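You operate a simulated robot arm through the tools that you are given. There is no shell and no other tool.

The job below is to be done with a simulated robot arm. You get a single attempt, and the scene is never put back.

Task
Swap the sleeves: black to the carton side, grey to the crate side.
Fine: stand the black one in the sleeve holder's pocket by the aisle meanwhile; push both home. Set down upright: black sleeve with a collar.
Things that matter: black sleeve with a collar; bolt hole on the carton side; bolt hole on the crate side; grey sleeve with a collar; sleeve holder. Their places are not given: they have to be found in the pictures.

Only the result counts: the job must be done as asked and must still hold three seconds after the hand-in. Knocking over, shifting, dropping, spilling or breaking anything else fails it.

Robot
A 7-joint arm with a two-finger parallel gripper, fixed in place. Base frame: the origin is on the floor under the middle of its stand, x ahead of it, y to its left, z up. Units: mm, rad, N and s.
With the tool pointing down near the work surface it reaches from about 260 to 600 mm from the base axis. Its first joint turns from -2.897 to 2.897 rad. Payload 3.4 kg.
Tool frame: the origin (TCP) lies between the finger pads and is the grasp point; the fingertips stand 30 mm ahead of it; z points along the fingers, y is the line along which they close. The gripper opens to 94 mm. The fingers are 28 mm wide and 10 mm thick; the gripper's body (50 by 96 mm) begins 55 mm behind the TCP.
Orientation is that of the tool frame in the base frame, as [roll, pitch, yaw] about the fixed x, y, z axes, in that order (R = Rz(yaw) Ry(pitch) Rx(roll)). With the fingers straight down and closing along the base's y, the tool's x points along the base's -x, its y along +y and its z along -z.

Tools
- The arm moves only by the tool drive_tool. Its argument "rows" is a list of rows, each an object of numbers (a shift or turn left out is 0, a gripper value left out holds the last): "dx", "dy", "dz": the shift along the tool's x, y, z in mm; "rx", "ry", "rz": the turn, a rotation vector about the tool's x, y, z in rad; "fingers": the closure, from 0 (fully open) to 1 (shut). In form: [{"dx": .., "dy": .., "dz": .., "rx": .., "ry": .., "rz": .., "fingers": ..}, ...]. A call has 1 to 20 rows; each row is the pose to reach, as a shift and turn from the pose commanded when the call began, along the tool's axes at that moment. Rows are played at 5 a second. More than 50 mm and 0.15 rad between two rows, or a gripper value outside its range, and nothing of the call is played. A pose out of reach is approached as far as the arm can. The call stops where the force on the tool passes 40 N (or 10 N more than at its start, if that is more) or the arm is blocked; 0.2 s more then pass. Each finger travels about 72 mm/s and halts on what it meets, pressing with about 31 N; the grip force reading is that of the motor and also rises with nothing between the fingers. The clock runs only during rows and for 0.2 s after the last one: add rows that repeat a pose to give the fingers time. The reply holds the time, the measured pose of the TCP, the force on the tool along the base axes, the opening and the grip force, in the units named above and with some noise, with the torque about the TCP (base axes, N m) and any sound that the robot's microphone picked up, and new pictures: "views" is both (left out), scene, wrist or none.
- Cameras (640 x 400 px; columns grow to the right, rows downward): "scene" is fixed at [400.1, 499.9, 1421.6]; the picture's right is [-0.32, 0.95, 0.00], its down [0.81, 0.27, -0.52] and it looks along [-0.49, -0.17, -0.85] (base axes); focal length 268 px, centre (320, 200). "wrist" rides on the gripper at [76, 14, -102] in the tool frame; the picture's right is [-0.18, 0.98, 0.00], its down [-0.75, -0.14, -0.64] and it looks along [-0.63, -0.12, 0.77] (tool axes); focal length 243 px, centre (320, 200).
- move_column(by): moves the trunk up (or, below 0, down) by that many mm; the arm rides with it, the base frame stays. It gives what a move gives, with no picture.
- measure_at(camera, pixels): for up to 12 pixels [column, row] of the newest picture of that camera ("zoom" is the newest enlarged one), the place [x, y, z] in the base frame of the surface seen there, good to about 2 mm. The clock stands still meanwhile.
- enlarge(camera, box): a new picture of the part [left, top, right, bottom] of that camera's present view, enlarged. The clock stands still meanwhile.
- close_job(): hands the job in; it is judged then, once.

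Leave the gripper open and the arm clear of the work at the hand-in unless told otherwise.

The tools are called after ">>>" as a command line: name --argument value ..., lists and objects as JSON in quotes. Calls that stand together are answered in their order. drive_tool: Moves the arm, as the interface text tells. Its arguments: {"type":"object","properties":{"rows":{"type":"array","items":{"type":"object","properties":{"dx":{"type":"number"},"dy":{"type":"number"},"dz":{"type":"number"},"rx":{"type":"number"},"ry":{"type":"number"},"rz":{"type":"number"},"fingers":{"type":"number"}}}},"views":{"type":"string","enum":["both","scene","wrist","none"]}},"required":["rows"]} The other tools are called the same way: move_column (by) moves the trunk up or down; measure_at (camera, pixels) gives the place of the surface under pixels of a picture; enlarge (camera, box) takes an enlarged picture of a part of a camera's view; close_job () hands the job in.

At the start:

```text
clock: 0.0
tcp_pos: [196.2, 359.7, 1129.8]
orientation: [3.141, -0.001, -3.141]
ft_force: [-0.1, -0.1, 0.2]
torque: [0.01, 0.01, 0.02]
opening: 94.2
gripper_force: 0.1
trunk travel left (down, up): [-275.0, 111.0]
```

scene: 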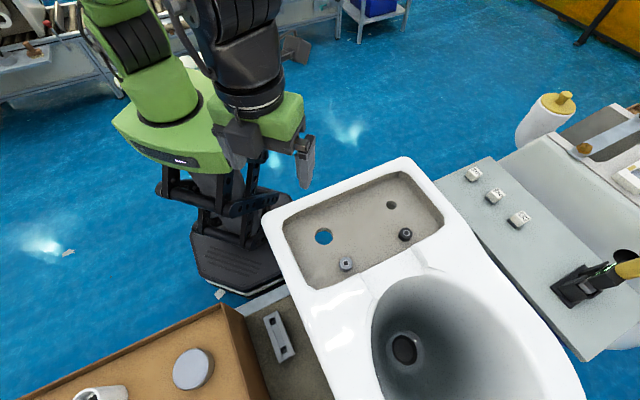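
wrist: 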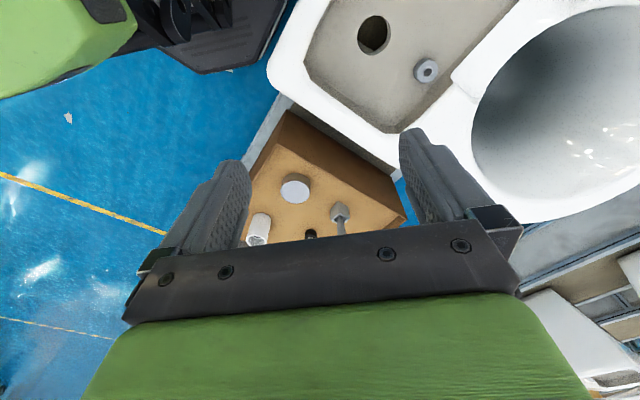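

I see a toilet with a cistern base: a grey sleeve near scene (346,264), a black one near (405,234), a large hole at (323,236), a small hole at (391,205), and a holder-like part with pockets near (279,336). I'll enlarge these regions first.

>>> enlarge --camera "scene" --box '[260, 150, 460, 300]'

>>> enlarge --camera "scene" --box '[60, 270, 380, 400]'

>>> enlarge --camera "scene" --box '[440, 60, 640, 360]'

```text
2.67 times, centred on (360, 225) of scene
```

zoom: 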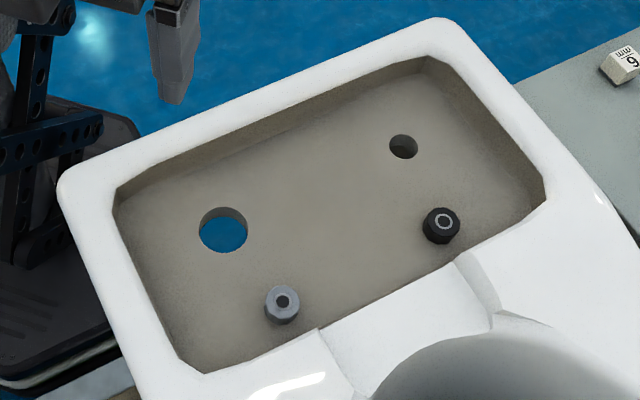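

```text
2.00 times, centred on (220, 335) of scene
```

zoom: 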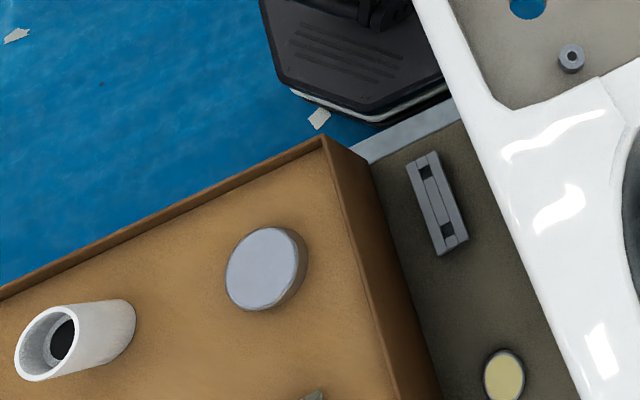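

```text
1.33 times, centred on (540, 210) of scene
```

zoom: 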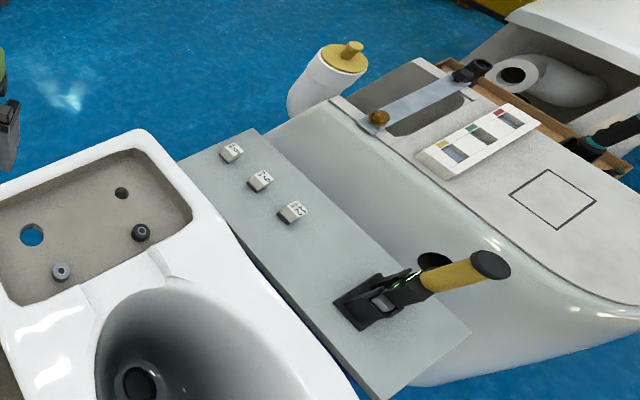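

I'll measure the main features in the scene picture: the holder, the sleeves, the holes and the boxes.

>>> measure_at --camera "scene" --pixels '[[346, 264], [405, 234], [391, 205], [323, 236], [360, 235], [272, 320], [286, 353], [279, 336], [300, 330], [193, 368], [220, 330], [240, 322]]'

>>> enlarge --camera "scene" --box '[240, 300, 320, 380]'

>>> enlarge --camera "wrist" --box '[240, 80, 440, 250]'

>>> enlarge --camera "scene" --box '[0, 0, 400, 150]'

>>> enlarge --camera "scene" --box '[500, 0, 640, 120]'

```text
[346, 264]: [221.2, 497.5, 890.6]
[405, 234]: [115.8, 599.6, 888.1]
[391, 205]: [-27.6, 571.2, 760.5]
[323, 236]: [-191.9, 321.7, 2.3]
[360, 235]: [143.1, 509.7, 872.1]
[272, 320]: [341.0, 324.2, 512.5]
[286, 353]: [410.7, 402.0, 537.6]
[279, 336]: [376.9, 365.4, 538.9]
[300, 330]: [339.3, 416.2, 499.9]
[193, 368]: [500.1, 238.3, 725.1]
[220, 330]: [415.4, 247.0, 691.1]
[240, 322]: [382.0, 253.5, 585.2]
```

```text
5.00 times, centred on (280, 340) of scene
```

zoom: 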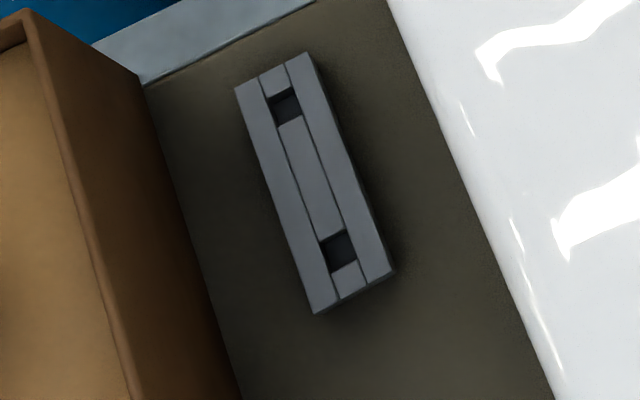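

```text
2.35 times, centred on (340, 165) of wrist
```

zoom: 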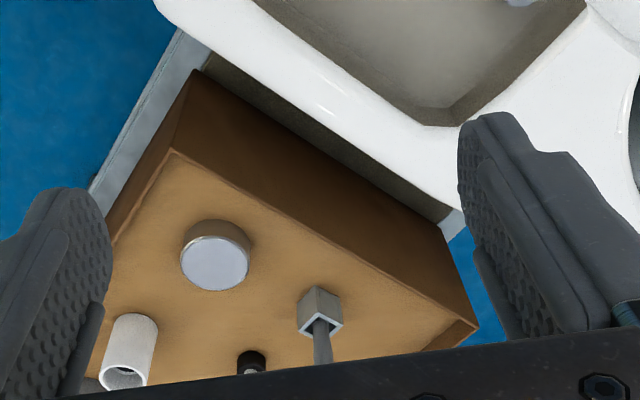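

```text
1.60 times, centred on (200, 75) of scene
```

zoom: 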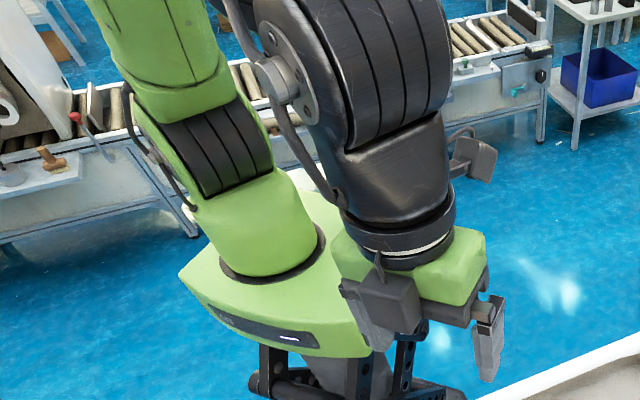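

```text
3.33 times, centred on (570, 60) of scene
```

zoom: 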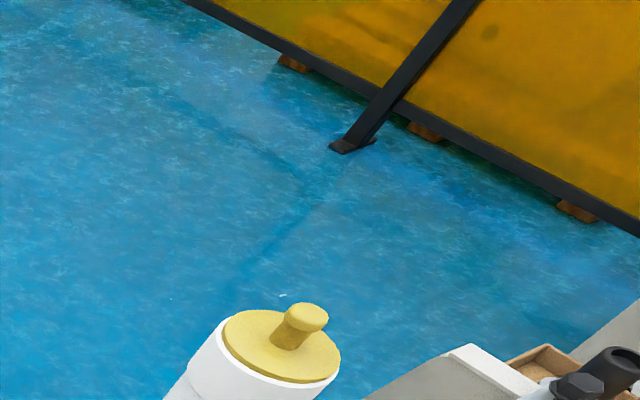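

Next I'll measure points on the floor lines in the wrist view, plus background things, to work out which side the carton, crate and aisle are on.

>>> measure_at --camera "wrist" --pixels '[[60, 193], [140, 222], [50, 326], [100, 337], [310, 233], [340, 210], [258, 225], [295, 187], [405, 200], [426, 70], [375, 35], [600, 250]]'

>>> measure_at --camera "scene" --pixels '[[380, 5], [600, 10], [560, 105], [590, 95], [60, 250], [220, 294], [480, 175], [560, 290], [505, 260], [410, 350], [105, 395], [20, 60]]'

```text
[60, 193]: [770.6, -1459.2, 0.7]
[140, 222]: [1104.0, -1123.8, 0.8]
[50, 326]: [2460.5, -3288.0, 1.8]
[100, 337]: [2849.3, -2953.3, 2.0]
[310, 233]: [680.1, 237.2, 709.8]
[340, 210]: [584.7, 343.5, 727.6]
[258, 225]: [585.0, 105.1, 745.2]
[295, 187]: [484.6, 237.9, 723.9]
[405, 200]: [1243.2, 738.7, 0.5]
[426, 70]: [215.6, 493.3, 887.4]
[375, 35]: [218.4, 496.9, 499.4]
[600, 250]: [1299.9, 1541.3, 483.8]
```

```text
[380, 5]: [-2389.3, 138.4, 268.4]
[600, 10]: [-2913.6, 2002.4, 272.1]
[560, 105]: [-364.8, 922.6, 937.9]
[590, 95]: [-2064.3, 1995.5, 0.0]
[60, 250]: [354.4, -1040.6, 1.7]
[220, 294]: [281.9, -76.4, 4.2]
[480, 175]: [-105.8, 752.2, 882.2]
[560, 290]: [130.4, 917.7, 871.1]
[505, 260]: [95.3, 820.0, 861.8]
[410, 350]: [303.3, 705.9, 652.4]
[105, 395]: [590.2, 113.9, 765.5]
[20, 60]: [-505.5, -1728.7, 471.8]
```

There are yellow floor lines on the −y/+x side, running along about (0.7, 0.7). To identify the aisle, carton and crate I want to look around the room, so I'll tilt the wrist camera up toward the horizon. Nothing is near the gripper at z≈1130.

>>> drive_tool --rows '[{"ry": -0.12}, {"ry": -0.24}, {"ry": -0.36}, {"ry": -0.48}]' --views "both"

```text
clock: 1.0
tcp_pos: [196.1, 358.1, 1130.0]
orientation: [3.141, 0.481, -3.139]
ft_force: [0.8, 0.2, -0.2]
torque: [-0.03, -0.02, 0.02]
opening: 93.8
gripper_force: 0.0
trunk travel left (down, up): [-275.0, 111.0]
```

scene: 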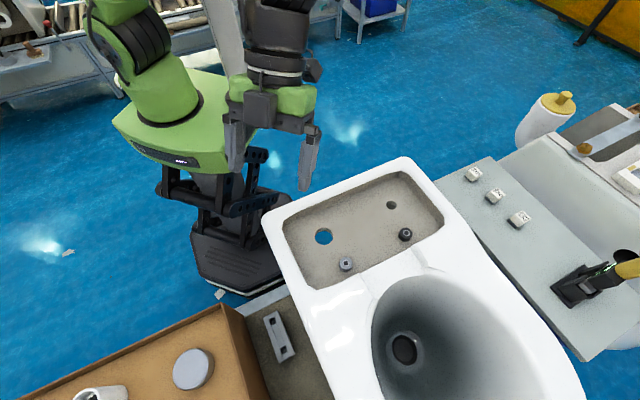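
wrist: 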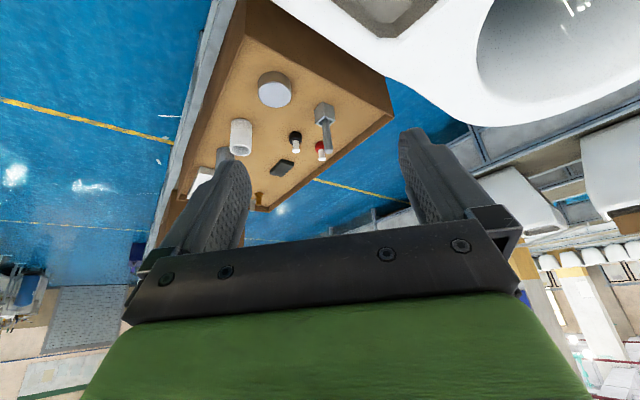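

The world is upside down in this view. I see the brown box with items on it, and yellow lines on the floor beyond it. Next I'll swing the camera left about the vertical to see the other side.

>>> drive_tool --rows '[{"rx": -0.06, "rz": -0.115}, {"rx": -0.12, "rz": -0.23}, {"rx": -0.18, "rz": -0.345}, {"rx": -0.24, "rz": -0.46}, {"rx": -0.3, "rz": -0.575}, {"rx": -0.36, "rz": -0.69}, {"rx": -0.42, "rz": -0.805}, {"rx": -0.48, "rz": -0.92}]' --views "wrist"

```text
clock: 2.8
tcp_pos: [196.2, 358.9, 1130.8]
orientation: [3.14, 0.48, -2.102]
ft_force: [-0.2, 0.4, 0.5]
torque: [-0.04, 0.02, 0.01]
opening: 93.9
gripper_force: 0.0
trunk travel left (down, up): [-275.0, 111.0]
```

wrist: 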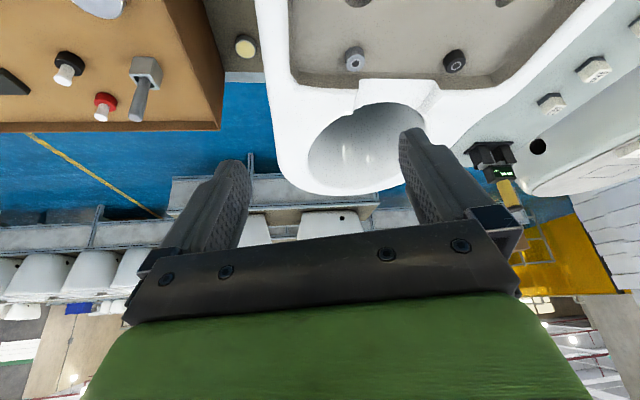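

Next I'll swing further left to see what stands on the black sleeve's side.

>>> drive_tool --rows '[{"rx": -0.06, "rz": -0.115}, {"rx": -0.12, "rz": -0.23}, {"rx": -0.18, "rz": -0.345}, {"rx": -0.24, "rz": -0.46}, {"rx": -0.3, "rz": -0.575}, {"rx": -0.36, "rz": -0.69}, {"rx": -0.42, "rz": -0.805}, {"rx": -0.48, "rz": -0.92}]' --views "both"

```text
clock: 4.6
tcp_pos: [197.3, 358.4, 1129.7]
orientation: [3.139, 0.481, -1.062]
ft_force: [0.3, 0.6, 0.2]
torque: [0.01, 0.03, 0.0]
opening: 93.9
gripper_force: 0.0
trunk travel left (down, up): [-275.0, 111.0]
```

scene: 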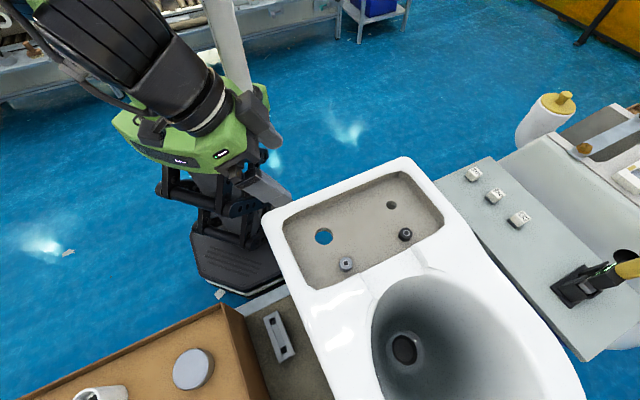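
wrist: 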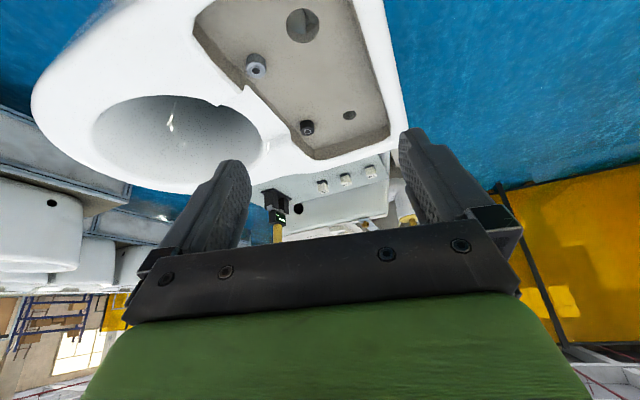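

On this side I see the grey board, another toilet and a yellow fence, but no floor lines. I'll go back to the middle view to measure the yellow floor line seen there and work out where the aisle is.

>>> drive_tool --rows '[{"rx": 0.06, "rz": 0.115}, {"rx": 0.12, "rz": 0.23}, {"rx": 0.18, "rz": 0.345}, {"rx": 0.24, "rz": 0.46}, {"rx": 0.3, "rz": 0.575}, {"rx": 0.36, "rz": 0.69}, {"rx": 0.42, "rz": 0.805}, {"rx": 0.48, "rz": 0.92}]' --views "wrist"

```text
clock: 6.4
tcp_pos: [195.3, 357.7, 1130.0]
orientation: [-3.141, 0.481, -2.108]
ft_force: [0.6, 0.0, 0.1]
torque: [0.01, -0.03, 0.01]
opening: 94.0
gripper_force: 0.1
trunk travel left (down, up): [-275.0, 111.0]
```

wrist: 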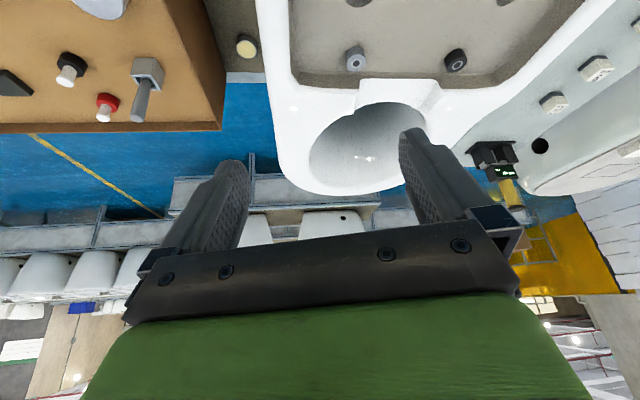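

Now I'll measure points on the yellow line, the conveyor and the far structures in this view.

>>> measure_at --camera "wrist" --pixels '[[40, 142], [100, 181], [150, 212], [20, 170], [240, 150], [60, 235], [200, 190], [150, 245], [540, 250], [600, 260], [5, 290], [620, 200]]'

>>> enlarge --camera "wrist" --box '[0, 100, 260, 320]'

>>> enlarge --camera "wrist" --box '[440, 80, 640, 380]'

>>> enlarge --camera "wrist" --box '[0, 0, 260, 140]'

```text
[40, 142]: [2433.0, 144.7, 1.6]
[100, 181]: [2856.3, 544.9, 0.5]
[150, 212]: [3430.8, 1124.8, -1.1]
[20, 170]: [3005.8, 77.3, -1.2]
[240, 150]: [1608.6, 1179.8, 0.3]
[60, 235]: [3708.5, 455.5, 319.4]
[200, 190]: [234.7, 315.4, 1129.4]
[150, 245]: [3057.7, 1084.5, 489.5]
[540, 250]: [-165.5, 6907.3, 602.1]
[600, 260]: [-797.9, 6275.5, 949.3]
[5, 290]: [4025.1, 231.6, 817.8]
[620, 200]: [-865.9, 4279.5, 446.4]
```

```text
1.82 times, centred on (130, 210) of wrist
```

zoom: 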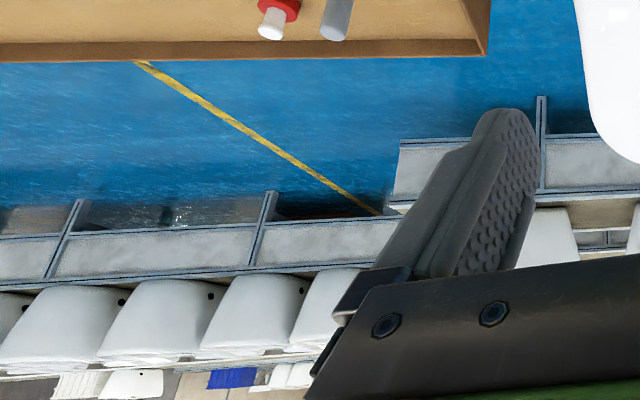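

```text
1.33 times, centred on (540, 230) of wrist
```

zoom: 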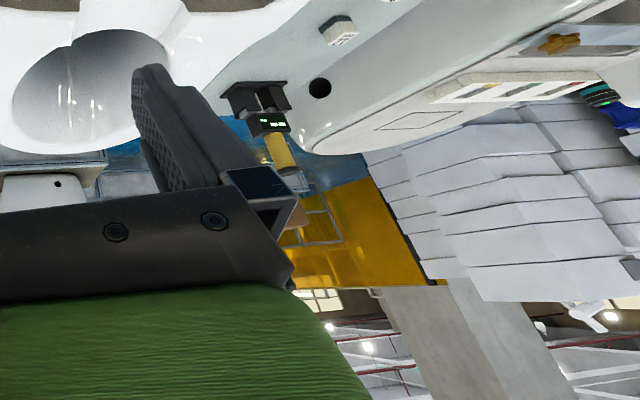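

```text
2.46 times, centred on (130, 70) of wrist
```

zoom: 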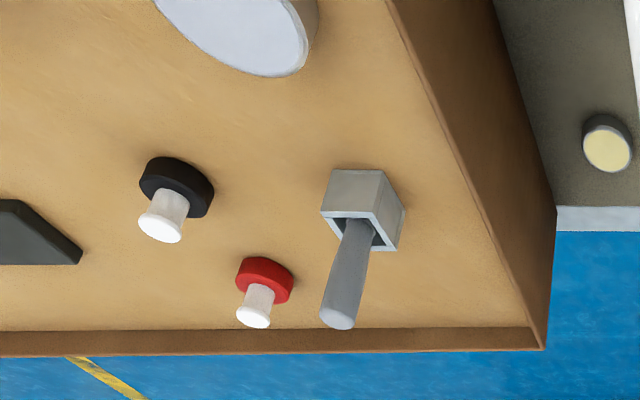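

The yellow line runs along (0.7, 0.7) at x−y≈2260, with a second one at x−y≈5750, so a marked lane lies far off to the +x/−y side. I'll now look toward the −y and −x sides for other candidates.

>>> drive_tool --rows '[{"rx": 0.06, "rz": 0.115}, {"rx": 0.12, "rz": 0.23}, {"rx": 0.18, "rz": 0.345}, {"rx": 0.24, "rz": 0.46}, {"rx": 0.3, "rz": 0.575}, {"rx": 0.36, "rz": 0.69}, {"rx": 0.42, "rz": 0.805}, {"rx": 0.48, "rz": 0.92}, {"rx": 0.54, "rz": 1.035}, {"rx": 0.6, "rz": 1.15}, {"rx": 0.66, "rz": 1.265}, {"rx": 0.72, "rz": 1.38}, {"rx": 0.78, "rz": 1.495}, {"rx": 0.84, "rz": 1.61}, {"rx": 0.9, "rz": 1.725}]' --views "wrist"

```text
clock: 9.6
tcp_pos: [197.2, 358.7, 1130.4]
orientation: [3.141, 0.479, 2.234]
ft_force: [-0.2, -0.1, -0.7]
torque: [0.02, 0.01, -0.02]
opening: 94.1
gripper_force: 0.1
trunk travel left (down, up): [-275.0, 111.0]
```

wrist: 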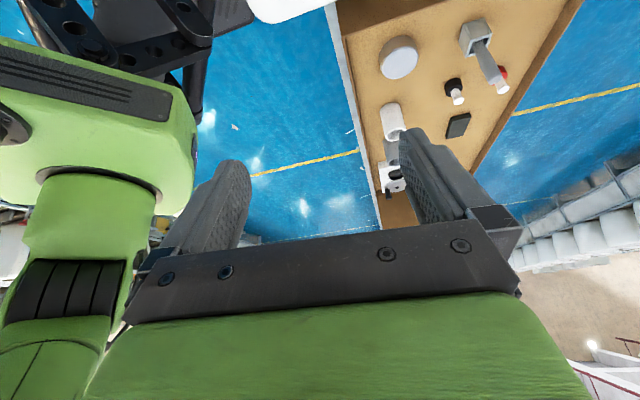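

The lane lies beyond the end of the brown box. Both pockets look equally far from that line, so I need a better view of the room. I'll tilt the camera up to the horizon and sweep.

>>> drive_tool --rows '[{"ry": -0.13}, {"ry": -0.26}, {"ry": -0.39}]' --views "both"

```text
clock: 10.5
tcp_pos: [246.4, 328.7, 1135.7]
orientation: [3.137, 0.85, 2.081]
ft_force: [0.3, 0.4, 0.7]
torque: [0.02, -0.01, 0.05]
opening: 94.1
gripper_force: 0.2
trunk travel left (down, up): [-275.0, 111.0]
stopped in row 3: the arm was blocked; the commanded pose is now the measured one
```

scene: 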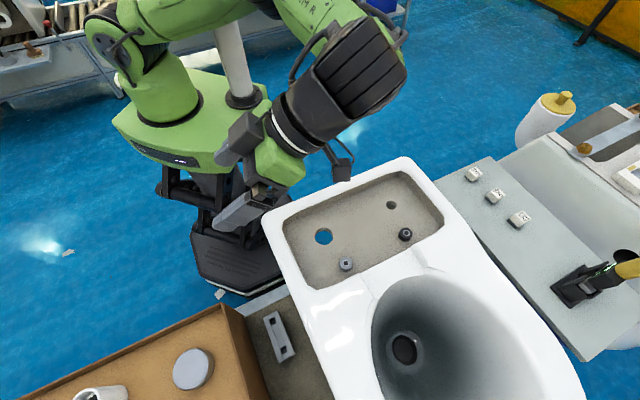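
wrist: 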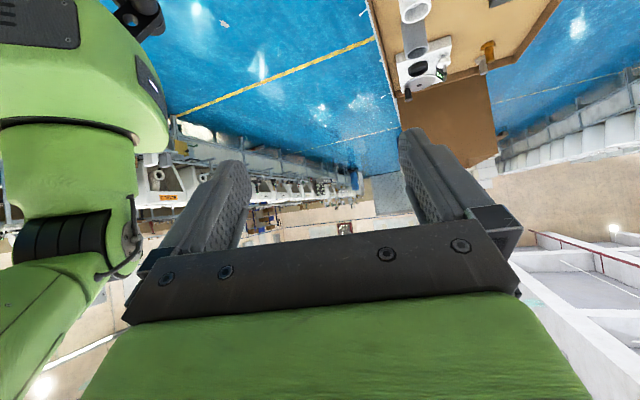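

I'll enlarge this view to identify the far structures.

>>> enlarge --camera "wrist" --box '[140, 20, 640, 270]'

>>> enlarge --camera "wrist" --box '[240, 100, 420, 240]'

>>> measure_at --camera "wrist" --pixels '[[190, 107], [360, 43], [350, 140], [440, 120], [390, 195], [600, 130], [620, 100], [270, 160], [190, 175], [540, 200], [510, 140], [410, 100]]'

```text
1.28 times, centred on (390, 145) of wrist
```

zoom: 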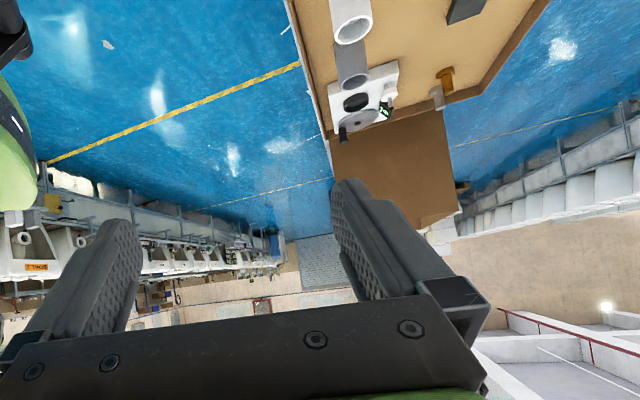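

```text
2.86 times, centred on (330, 170) of wrist
```

zoom: 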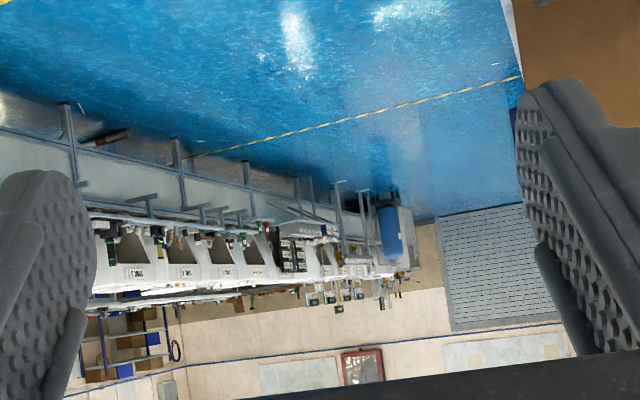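

```text
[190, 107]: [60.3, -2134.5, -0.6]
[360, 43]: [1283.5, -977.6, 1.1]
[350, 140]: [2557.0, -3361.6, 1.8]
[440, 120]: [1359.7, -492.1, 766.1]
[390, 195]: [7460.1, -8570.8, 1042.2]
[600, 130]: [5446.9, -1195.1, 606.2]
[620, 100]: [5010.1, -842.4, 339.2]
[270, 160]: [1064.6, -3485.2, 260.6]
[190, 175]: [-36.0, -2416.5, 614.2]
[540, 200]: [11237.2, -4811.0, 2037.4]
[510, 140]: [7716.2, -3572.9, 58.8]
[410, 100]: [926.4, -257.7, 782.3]
```

There's a big dark-brown carton-like box at about (1360, −490), beyond the bench on the −v (+x, −y) side. I'll back off the joint limit and sweep to the opposite side to look for a crate there.

>>> drive_tool --rows '[{"ry": 0.1}, {"ry": 0.2}]' --views "none"

>>> drive_tool --rows '[{"rx": -0.085, "rz": -0.111}, {"rx": -0.169, "rz": -0.223}, {"rx": -0.254, "rz": -0.334}, {"rx": -0.339, "rz": -0.446}, {"rx": -0.424, "rz": -0.557}, {"rx": -0.508, "rz": -0.669}, {"rx": -0.593, "rz": -0.78}, {"rx": -0.678, "rz": -0.892}, {"rx": -0.762, "rz": -1.003}, {"rx": -0.847, "rz": -1.114}]' --views "wrist"

```text
clock: 11.1
tcp_pos: [245.6, 328.4, 1135.6]
orientation: [3.138, 0.65, 2.087]
ft_force: [-0.2, 0.1, -0.3]
torque: [-0.02, -0.01, 0.0]
opening: 94.1
gripper_force: 0.0
trunk travel left (down, up): [-275.0, 111.0]
```

```text
clock: 13.3
tcp_pos: [245.7, 328.0, 1135.6]
orientation: [3.141, 0.652, -2.794]
ft_force: [-0.5, -0.5, 0.2]
torque: [0.01, 0.0, 0.02]
opening: 94.1
gripper_force: 0.0
trunk travel left (down, up): [-275.0, 111.0]
```

wrist: 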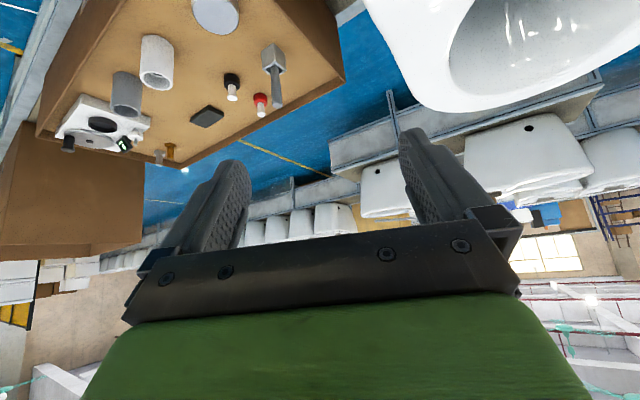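

Continuing the sweep left toward +u and then +v.

>>> drive_tool --rows '[{"rx": -0.085, "rz": -0.111}, {"rx": -0.169, "rz": -0.223}, {"rx": -0.254, "rz": -0.334}, {"rx": -0.339, "rz": -0.446}, {"rx": -0.424, "rz": -0.557}, {"rx": -0.508, "rz": -0.669}, {"rx": -0.593, "rz": -0.78}]' --views "wrist"

>>> drive_tool --rows '[{"rx": -0.085, "rz": -0.111}, {"rx": -0.169, "rz": -0.223}, {"rx": -0.254, "rz": -0.334}, {"rx": -0.339, "rz": -0.446}, {"rx": -0.424, "rz": -0.557}, {"rx": -0.508, "rz": -0.669}, {"rx": -0.593, "rz": -0.78}, {"rx": -0.678, "rz": -0.892}]' --views "both"

```text
clock: 14.9
tcp_pos: [247.1, 330.1, 1133.9]
orientation: [-3.14, 0.652, -1.811]
ft_force: [0.6, 0.0, 0.5]
torque: [-0.04, -0.01, -0.02]
opening: 93.8
gripper_force: 0.1
trunk travel left (down, up): [-275.0, 111.0]
```

wrist: 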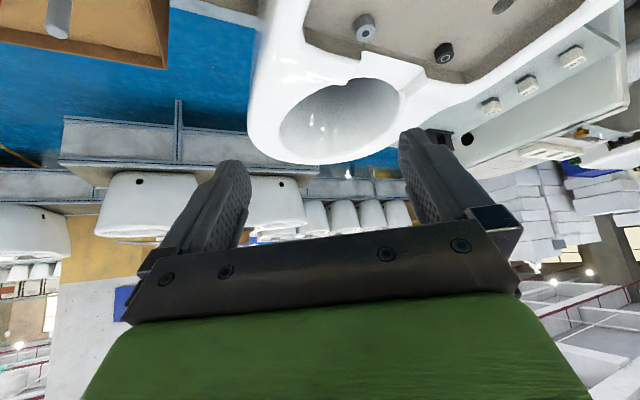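

```text
clock: 16.7
tcp_pos: [246.8, 327.8, 1134.2]
orientation: [-3.14, 0.65, -0.691]
ft_force: [-0.2, -0.4, 0.3]
torque: [0.02, 0.0, 0.0]
opening: 94.1
gripper_force: 0.1
trunk travel left (down, up): [-275.0, 111.0]
```

scene: 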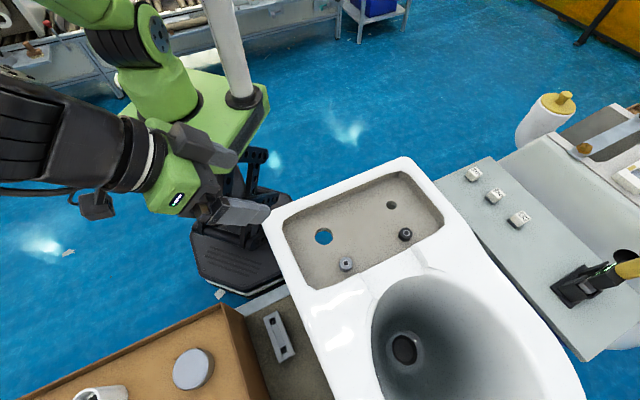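
wrist: 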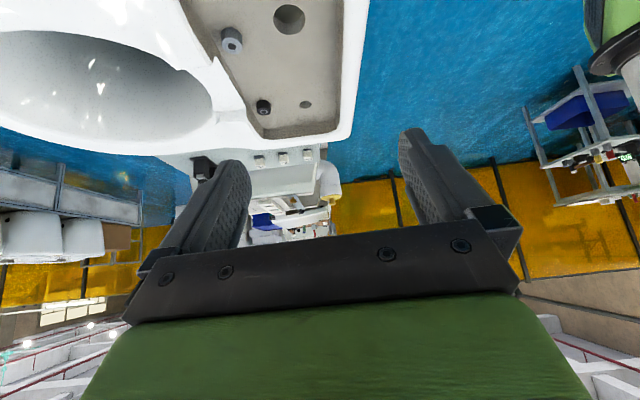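

On the +v side I see a yellow fence, a blue bin rack and the other toilet. To find which floor strip is the aisle, I'll measure where the bench edges and the two conveyors are.

>>> measure_at --camera "wrist" --pixels '[[60, 200], [120, 205], [30, 235], [120, 175], [350, 220], [520, 220], [575, 115], [600, 150], [265, 222], [325, 185], [80, 270], [560, 270]]'

>>> measure_at --camera "scene" --pixels '[[250, 305], [285, 288], [300, 395], [265, 370], [295, 388], [310, 375], [240, 20], [300, 20], [100, 90], [20, 110], [340, 10], [180, 40]]'

>>> enlarge --camera "wrist" --box '[0, 120, 260, 320]'

>>> enlarge --camera "wrist" --box '[240, 140, 440, 250]'

>>> enlarge --camera "wrist" --box '[480, 60, 640, 320]'

```text
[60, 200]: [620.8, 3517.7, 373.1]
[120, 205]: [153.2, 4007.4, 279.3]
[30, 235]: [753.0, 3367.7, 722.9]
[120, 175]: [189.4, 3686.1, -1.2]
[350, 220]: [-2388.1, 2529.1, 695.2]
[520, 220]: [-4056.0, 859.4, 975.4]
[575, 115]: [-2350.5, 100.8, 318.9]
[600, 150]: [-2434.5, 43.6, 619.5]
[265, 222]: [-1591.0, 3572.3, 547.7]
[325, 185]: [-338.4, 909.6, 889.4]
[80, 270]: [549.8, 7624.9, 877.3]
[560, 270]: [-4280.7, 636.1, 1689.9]
```

```text
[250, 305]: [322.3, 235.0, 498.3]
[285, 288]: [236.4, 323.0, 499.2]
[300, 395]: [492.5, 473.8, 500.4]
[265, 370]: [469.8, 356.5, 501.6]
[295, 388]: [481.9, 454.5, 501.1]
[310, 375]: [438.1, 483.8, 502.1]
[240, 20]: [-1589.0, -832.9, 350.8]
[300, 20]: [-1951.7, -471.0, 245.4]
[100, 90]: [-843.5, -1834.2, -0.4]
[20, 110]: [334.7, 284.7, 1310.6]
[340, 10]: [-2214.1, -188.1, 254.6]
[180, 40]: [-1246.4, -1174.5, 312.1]
```

```text
2.00 times, centred on (130, 220) of wrist
```

zoom: 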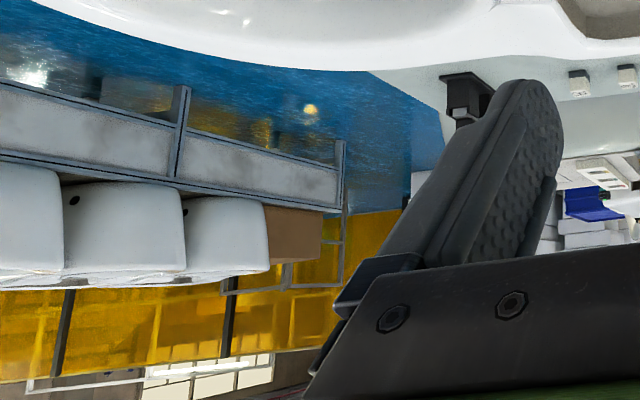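

```text
3.20 times, centred on (340, 195) of wrist
```

zoom: 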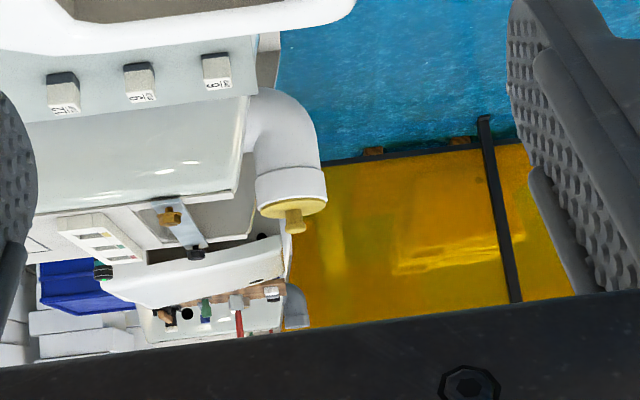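

```text
1.54 times, centred on (560, 190) of wrist
```

zoom: 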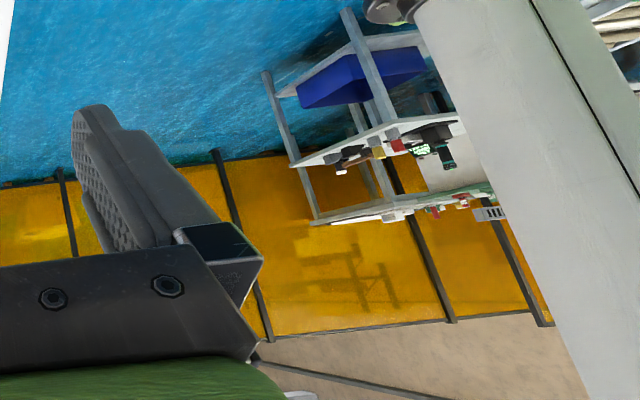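

On the +v side there's a blue crate at about (−1590, 3570) and on the −v side a brown carton at about (1360, −490), so the two hole names match the sleeve line. Black is now on the crate side and grey on the carton side. I still have to find the aisle, so I'll turn back toward +u and measure that floor strip.

>>> drive_tool --rows '[{"rx": 0.085, "rz": 0.111}, {"rx": 0.169, "rz": 0.223}, {"rx": 0.254, "rz": 0.334}, {"rx": 0.339, "rz": 0.446}, {"rx": 0.424, "rz": 0.557}, {"rx": 0.508, "rz": 0.669}, {"rx": 0.593, "rz": 0.78}, {"rx": 0.678, "rz": 0.892}, {"rx": 0.72, "rz": 0.947}]' --views "wrist"

```text
clock: 18.7
tcp_pos: [246.4, 328.4, 1135.3]
orientation: [-3.139, 0.654, -1.884]
ft_force: [0.0, -0.5, 0.6]
torque: [0.0, 0.01, 0.01]
opening: 94.0
gripper_force: 0.0
trunk travel left (down, up): [-275.0, 111.0]
```

wrist: 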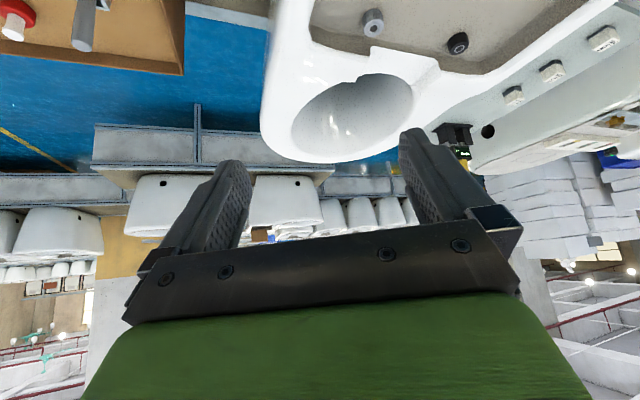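

>>> measure_at --camera "wrist" --pixels '[[220, 10], [195, 14], [140, 145], [145, 128], [250, 135], [60, 188], [60, 225], [160, 195], [380, 155], [350, 182], [120, 235], [230, 110]]'

>>> enlarge --camera "wrist" --box '[0, 90, 240, 310]'

>>> enlarge --camera "wrist" --box '[220, 80, 420, 250]'

>>> enlarge --camera "wrist" --box '[440, 80, 640, 320]'

```text
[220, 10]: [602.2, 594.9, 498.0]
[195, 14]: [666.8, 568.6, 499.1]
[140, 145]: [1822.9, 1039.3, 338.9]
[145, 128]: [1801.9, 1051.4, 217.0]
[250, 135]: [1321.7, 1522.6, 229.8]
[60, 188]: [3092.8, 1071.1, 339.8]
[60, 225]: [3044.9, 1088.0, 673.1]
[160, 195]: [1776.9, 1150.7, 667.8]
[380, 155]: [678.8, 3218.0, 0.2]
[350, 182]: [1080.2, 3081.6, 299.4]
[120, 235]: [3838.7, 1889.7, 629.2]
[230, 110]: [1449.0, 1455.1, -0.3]
```

```text
1.82 times, centred on (120, 200) of wrist
```

zoom: 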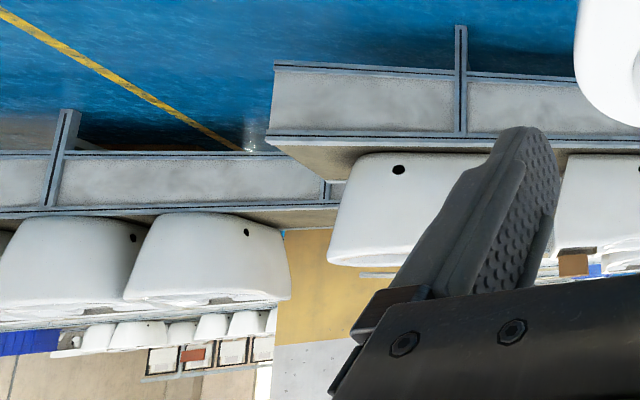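

```text
2.35 times, centred on (320, 165) of wrist
```

zoom: 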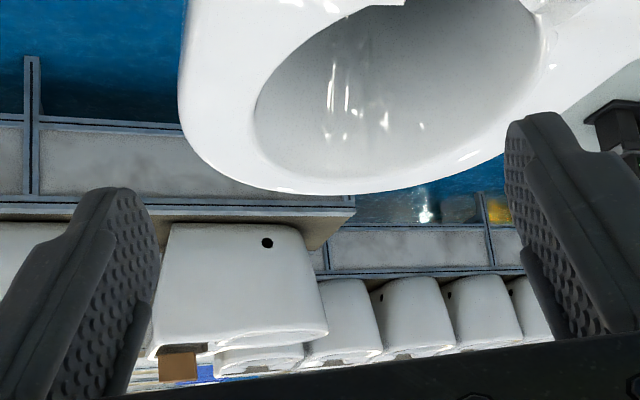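

```text
1.67 times, centred on (540, 200) of wrist
```

zoom: 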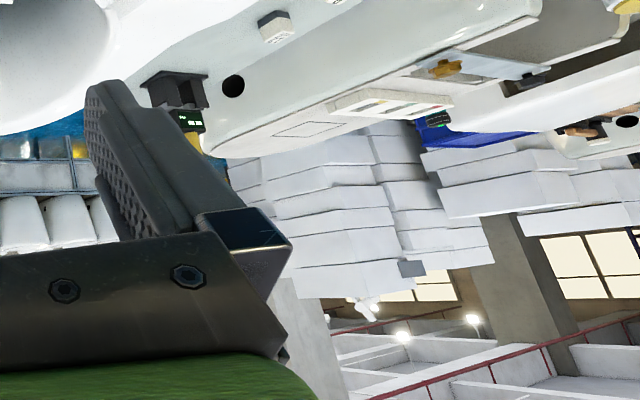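

There's a conveyor about 1.2 m away on the +u side (u≈2015), while the bench spans u≈395–850. On the −u side there's an open floor strip about 2 m wide. I'll look at the holder closely before choosing. I'll bring the tool vertical with its closing axis along v, first removing the tilt.

>>> drive_tool --rows '[{"ry": 0.13}, {"ry": 0.26}, {"ry": 0.39}, {"ry": 0.52}, {"ry": 0.654}]' --views "none"

>>> drive_tool --rows '[{"rz": 0.12}, {"rz": 0.24}, {"rz": 0.36}, {"rz": 0.472}]' --views "both"

```text
clock: 19.9
tcp_pos: [246.1, 330.4, 1134.7]
orientation: [-3.14, -0.005, -1.885]
ft_force: [-0.3, -0.3, 0.8]
torque: [0.02, 0.0, -0.04]
opening: 93.9
gripper_force: 0.0
trunk travel left (down, up): [-275.0, 111.0]
```

```text
clock: 20.9
tcp_pos: [245.2, 330.2, 1135.7]
orientation: [-3.138, -0.002, -2.359]
ft_force: [-0.5, 1.2, 0.3]
torque: [-0.02, -0.03, 0.01]
opening: 93.9
gripper_force: 0.1
trunk travel left (down, up): [-275.0, 111.0]
```

scene: 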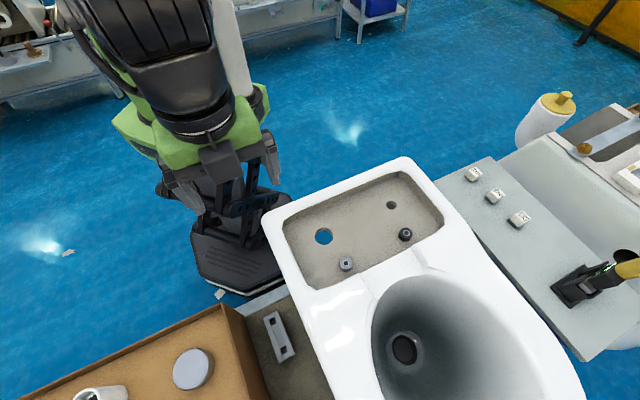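
wrist: 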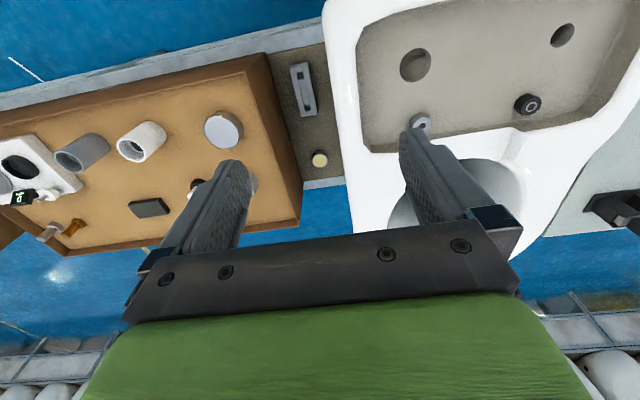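

The tool is now vertical, with the holder at wrist (303,90), the grey sleeve at (420,123) and the black one at (528,103). I'll enlarge the holder and tank here and measure.

>>> enlarge --camera "wrist" --box '[350, 0, 640, 180]'

>>> measure_at --camera "zoom" --pixels '[[155, 265], [160, 283], [392, 228], [393, 245], [392, 268], [420, 195], [200, 140], [150, 360], [75, 200], [360, 320], [25, 330], [475, 100]]'

>>> enlarge --camera "wrist" --box '[260, 40, 360, 190]'

```text
2.21 times, centred on (495, 90) of wrist
```

zoom: 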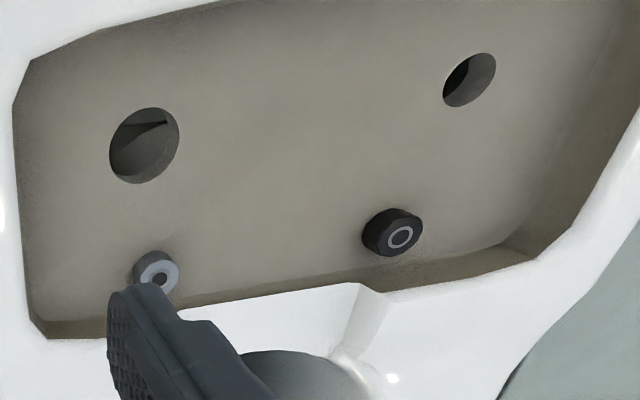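

```text
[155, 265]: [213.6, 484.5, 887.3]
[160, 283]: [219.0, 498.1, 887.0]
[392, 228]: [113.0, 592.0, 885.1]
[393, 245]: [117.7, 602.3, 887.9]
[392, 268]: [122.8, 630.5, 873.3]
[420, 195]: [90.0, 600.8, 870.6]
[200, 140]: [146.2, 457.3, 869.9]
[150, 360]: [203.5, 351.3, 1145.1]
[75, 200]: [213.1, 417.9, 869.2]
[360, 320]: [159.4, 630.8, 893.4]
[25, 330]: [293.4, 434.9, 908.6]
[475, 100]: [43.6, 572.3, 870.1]
```

```text
2.67 times, centred on (310, 115) of wrist
```

zoom: 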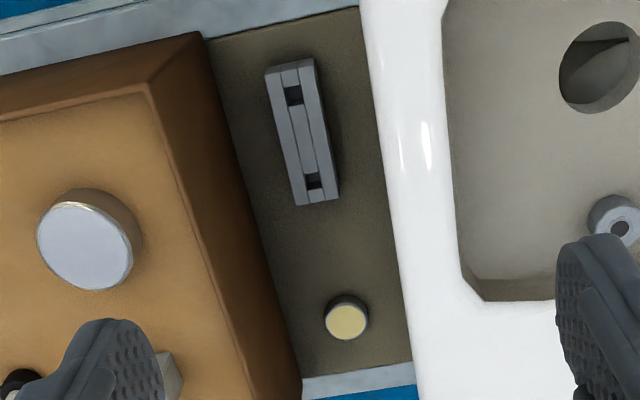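

Now I'll measure the holder's corners and pockets in this zoom.

>>> measure_at --camera "zoom" --pixels '[[268, 72], [312, 62], [338, 198], [298, 203], [287, 78], [294, 95], [303, 140], [314, 181], [318, 196], [294, 104], [345, 320], [240, 250]]'

```text
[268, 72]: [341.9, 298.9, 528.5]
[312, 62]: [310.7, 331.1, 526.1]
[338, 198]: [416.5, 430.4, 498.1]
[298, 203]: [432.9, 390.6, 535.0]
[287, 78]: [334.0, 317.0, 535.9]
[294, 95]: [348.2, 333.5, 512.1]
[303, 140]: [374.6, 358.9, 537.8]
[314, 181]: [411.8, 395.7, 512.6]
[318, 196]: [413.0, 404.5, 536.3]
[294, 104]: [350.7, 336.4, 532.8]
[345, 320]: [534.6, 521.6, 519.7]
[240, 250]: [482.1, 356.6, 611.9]
```

The holder top is at z≈537 with pocket bottoms at about 512. I'll enlarge further for detail on the pockets and sleeves.

>>> enlarge --camera "wrist" --box '[280, 55, 328, 85]'

>>> enlarge --camera "wrist" --box '[280, 90, 328, 120]'

>>> enlarge --camera "wrist" --box '[500, 80, 560, 120]'

>>> enlarge --camera "scene" --box '[330, 250, 362, 275]'

>>> enlarge --camera "scene" --box '[390, 222, 422, 247]'

```text
13.33 times, centred on (304, 70) of wrist
```

zoom: 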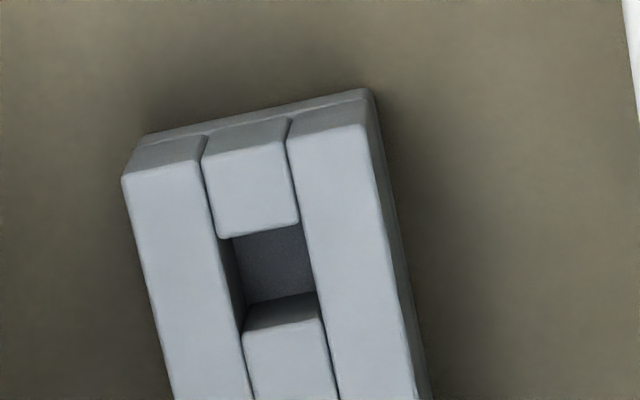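

```text
13.33 times, centred on (304, 105) of wrist
```

zoom: 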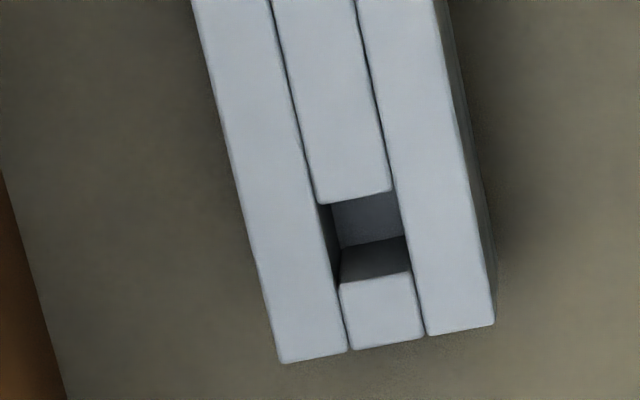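

```text
10.00 times, centred on (530, 100) of wrist
```

zoom: 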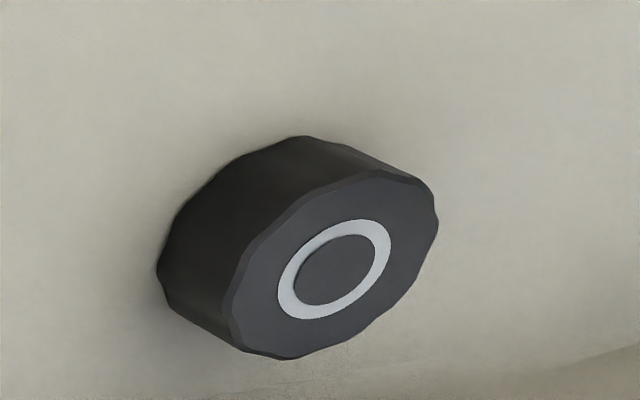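

```text
16.00 times, centred on (346, 262) of scene
```

zoom: 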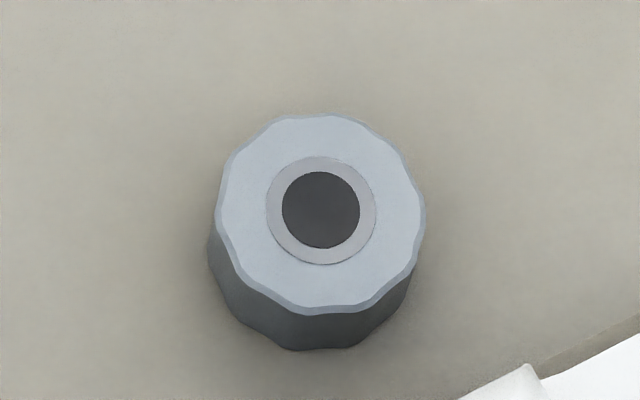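

```text
16.00 times, centred on (406, 234) of scene
```

zoom: 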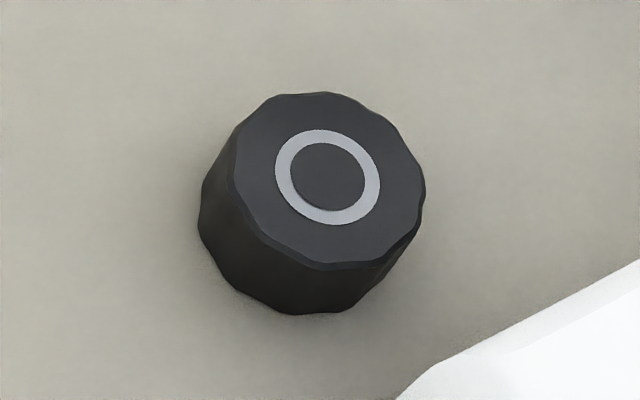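

I'll measure the sleeve centres and edges on the black sleeve's zoom, then the grey one.

>>> measure_at --camera "zoom" --pixels '[[327, 178], [330, 95], [237, 165], [322, 265], [424, 195], [205, 240], [290, 310], [80, 200], [600, 100], [440, 360]]'

>>> enlarge --camera "scene" --box '[330, 250, 362, 275]'

```text
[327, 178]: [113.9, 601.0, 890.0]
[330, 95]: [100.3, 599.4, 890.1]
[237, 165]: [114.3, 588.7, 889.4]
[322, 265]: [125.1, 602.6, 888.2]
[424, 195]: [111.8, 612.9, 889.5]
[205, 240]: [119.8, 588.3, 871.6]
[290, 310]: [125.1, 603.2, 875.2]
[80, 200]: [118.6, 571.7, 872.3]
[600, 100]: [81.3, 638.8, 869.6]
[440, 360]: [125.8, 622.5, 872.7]
```

```text
16.00 times, centred on (346, 262) of scene
```

zoom: 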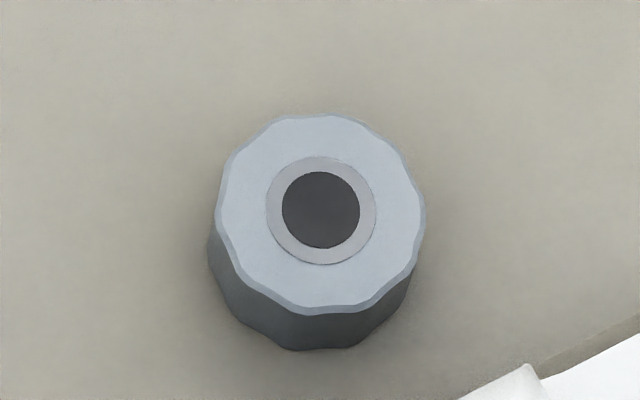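

>>> measure_at --camera "zoom" --pixels '[[320, 212], [325, 120], [222, 215], [310, 308], [420, 215], [240, 310], [310, 348], [120, 200], [520, 200], [500, 390], [600, 340]]'

>>> enlarge --camera "wrist" --box '[280, 55, 328, 85]'

```text
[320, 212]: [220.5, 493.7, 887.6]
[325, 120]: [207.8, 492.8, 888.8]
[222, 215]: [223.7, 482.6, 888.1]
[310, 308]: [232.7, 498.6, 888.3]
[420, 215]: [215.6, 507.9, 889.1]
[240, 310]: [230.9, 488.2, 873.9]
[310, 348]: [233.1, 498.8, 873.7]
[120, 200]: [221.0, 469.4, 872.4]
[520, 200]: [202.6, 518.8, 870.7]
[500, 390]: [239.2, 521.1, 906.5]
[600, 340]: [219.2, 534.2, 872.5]
```

```text
13.33 times, centred on (304, 70) of wrist
```

zoom: 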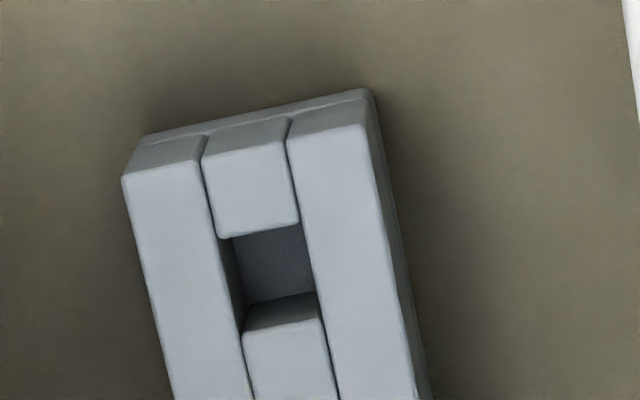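

Grey's centre is about (220, 495) and black's about (113, 601). Next are the pocket A corners on the zoom, then pocket B.

>>> measure_at --camera "zoom" --pixels '[[225, 232], [295, 217], [246, 340], [316, 322], [270, 265], [130, 182], [360, 130], [250, 180], [282, 360], [190, 300], [360, 280]]'

>>> enlarge --camera "wrist" --box '[280, 90, 328, 120]'

```text
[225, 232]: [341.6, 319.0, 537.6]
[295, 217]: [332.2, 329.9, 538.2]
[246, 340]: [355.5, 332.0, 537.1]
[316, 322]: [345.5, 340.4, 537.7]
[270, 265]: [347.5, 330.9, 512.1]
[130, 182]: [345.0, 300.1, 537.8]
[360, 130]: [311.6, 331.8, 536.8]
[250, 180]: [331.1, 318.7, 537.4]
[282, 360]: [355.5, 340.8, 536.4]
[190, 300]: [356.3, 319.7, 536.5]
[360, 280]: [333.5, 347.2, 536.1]
```

```text
13.33 times, centred on (304, 105) of wrist
```

zoom: 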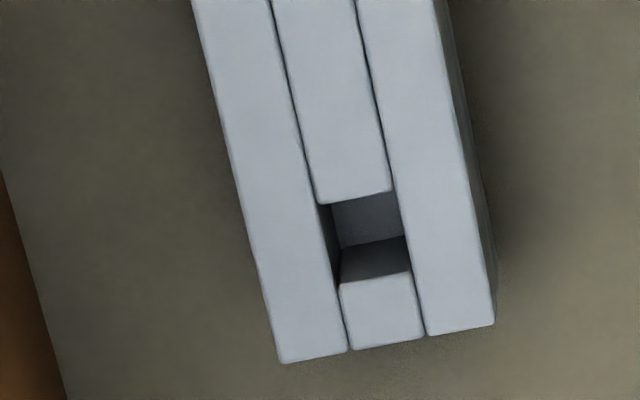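

>>> measure_at --camera "zoom" --pixels '[[320, 197], [390, 186], [343, 288], [411, 276], [365, 220], [285, 358], [490, 320], [385, 310], [350, 140], [260, 150], [420, 150]]'

```text
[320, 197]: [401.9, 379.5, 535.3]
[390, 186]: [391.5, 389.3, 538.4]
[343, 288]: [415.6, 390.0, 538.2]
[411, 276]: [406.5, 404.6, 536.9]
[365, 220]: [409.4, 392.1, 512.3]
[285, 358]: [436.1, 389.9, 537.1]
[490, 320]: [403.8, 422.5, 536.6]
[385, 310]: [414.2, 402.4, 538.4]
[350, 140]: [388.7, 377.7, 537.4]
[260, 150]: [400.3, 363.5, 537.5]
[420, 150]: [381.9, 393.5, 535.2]
```

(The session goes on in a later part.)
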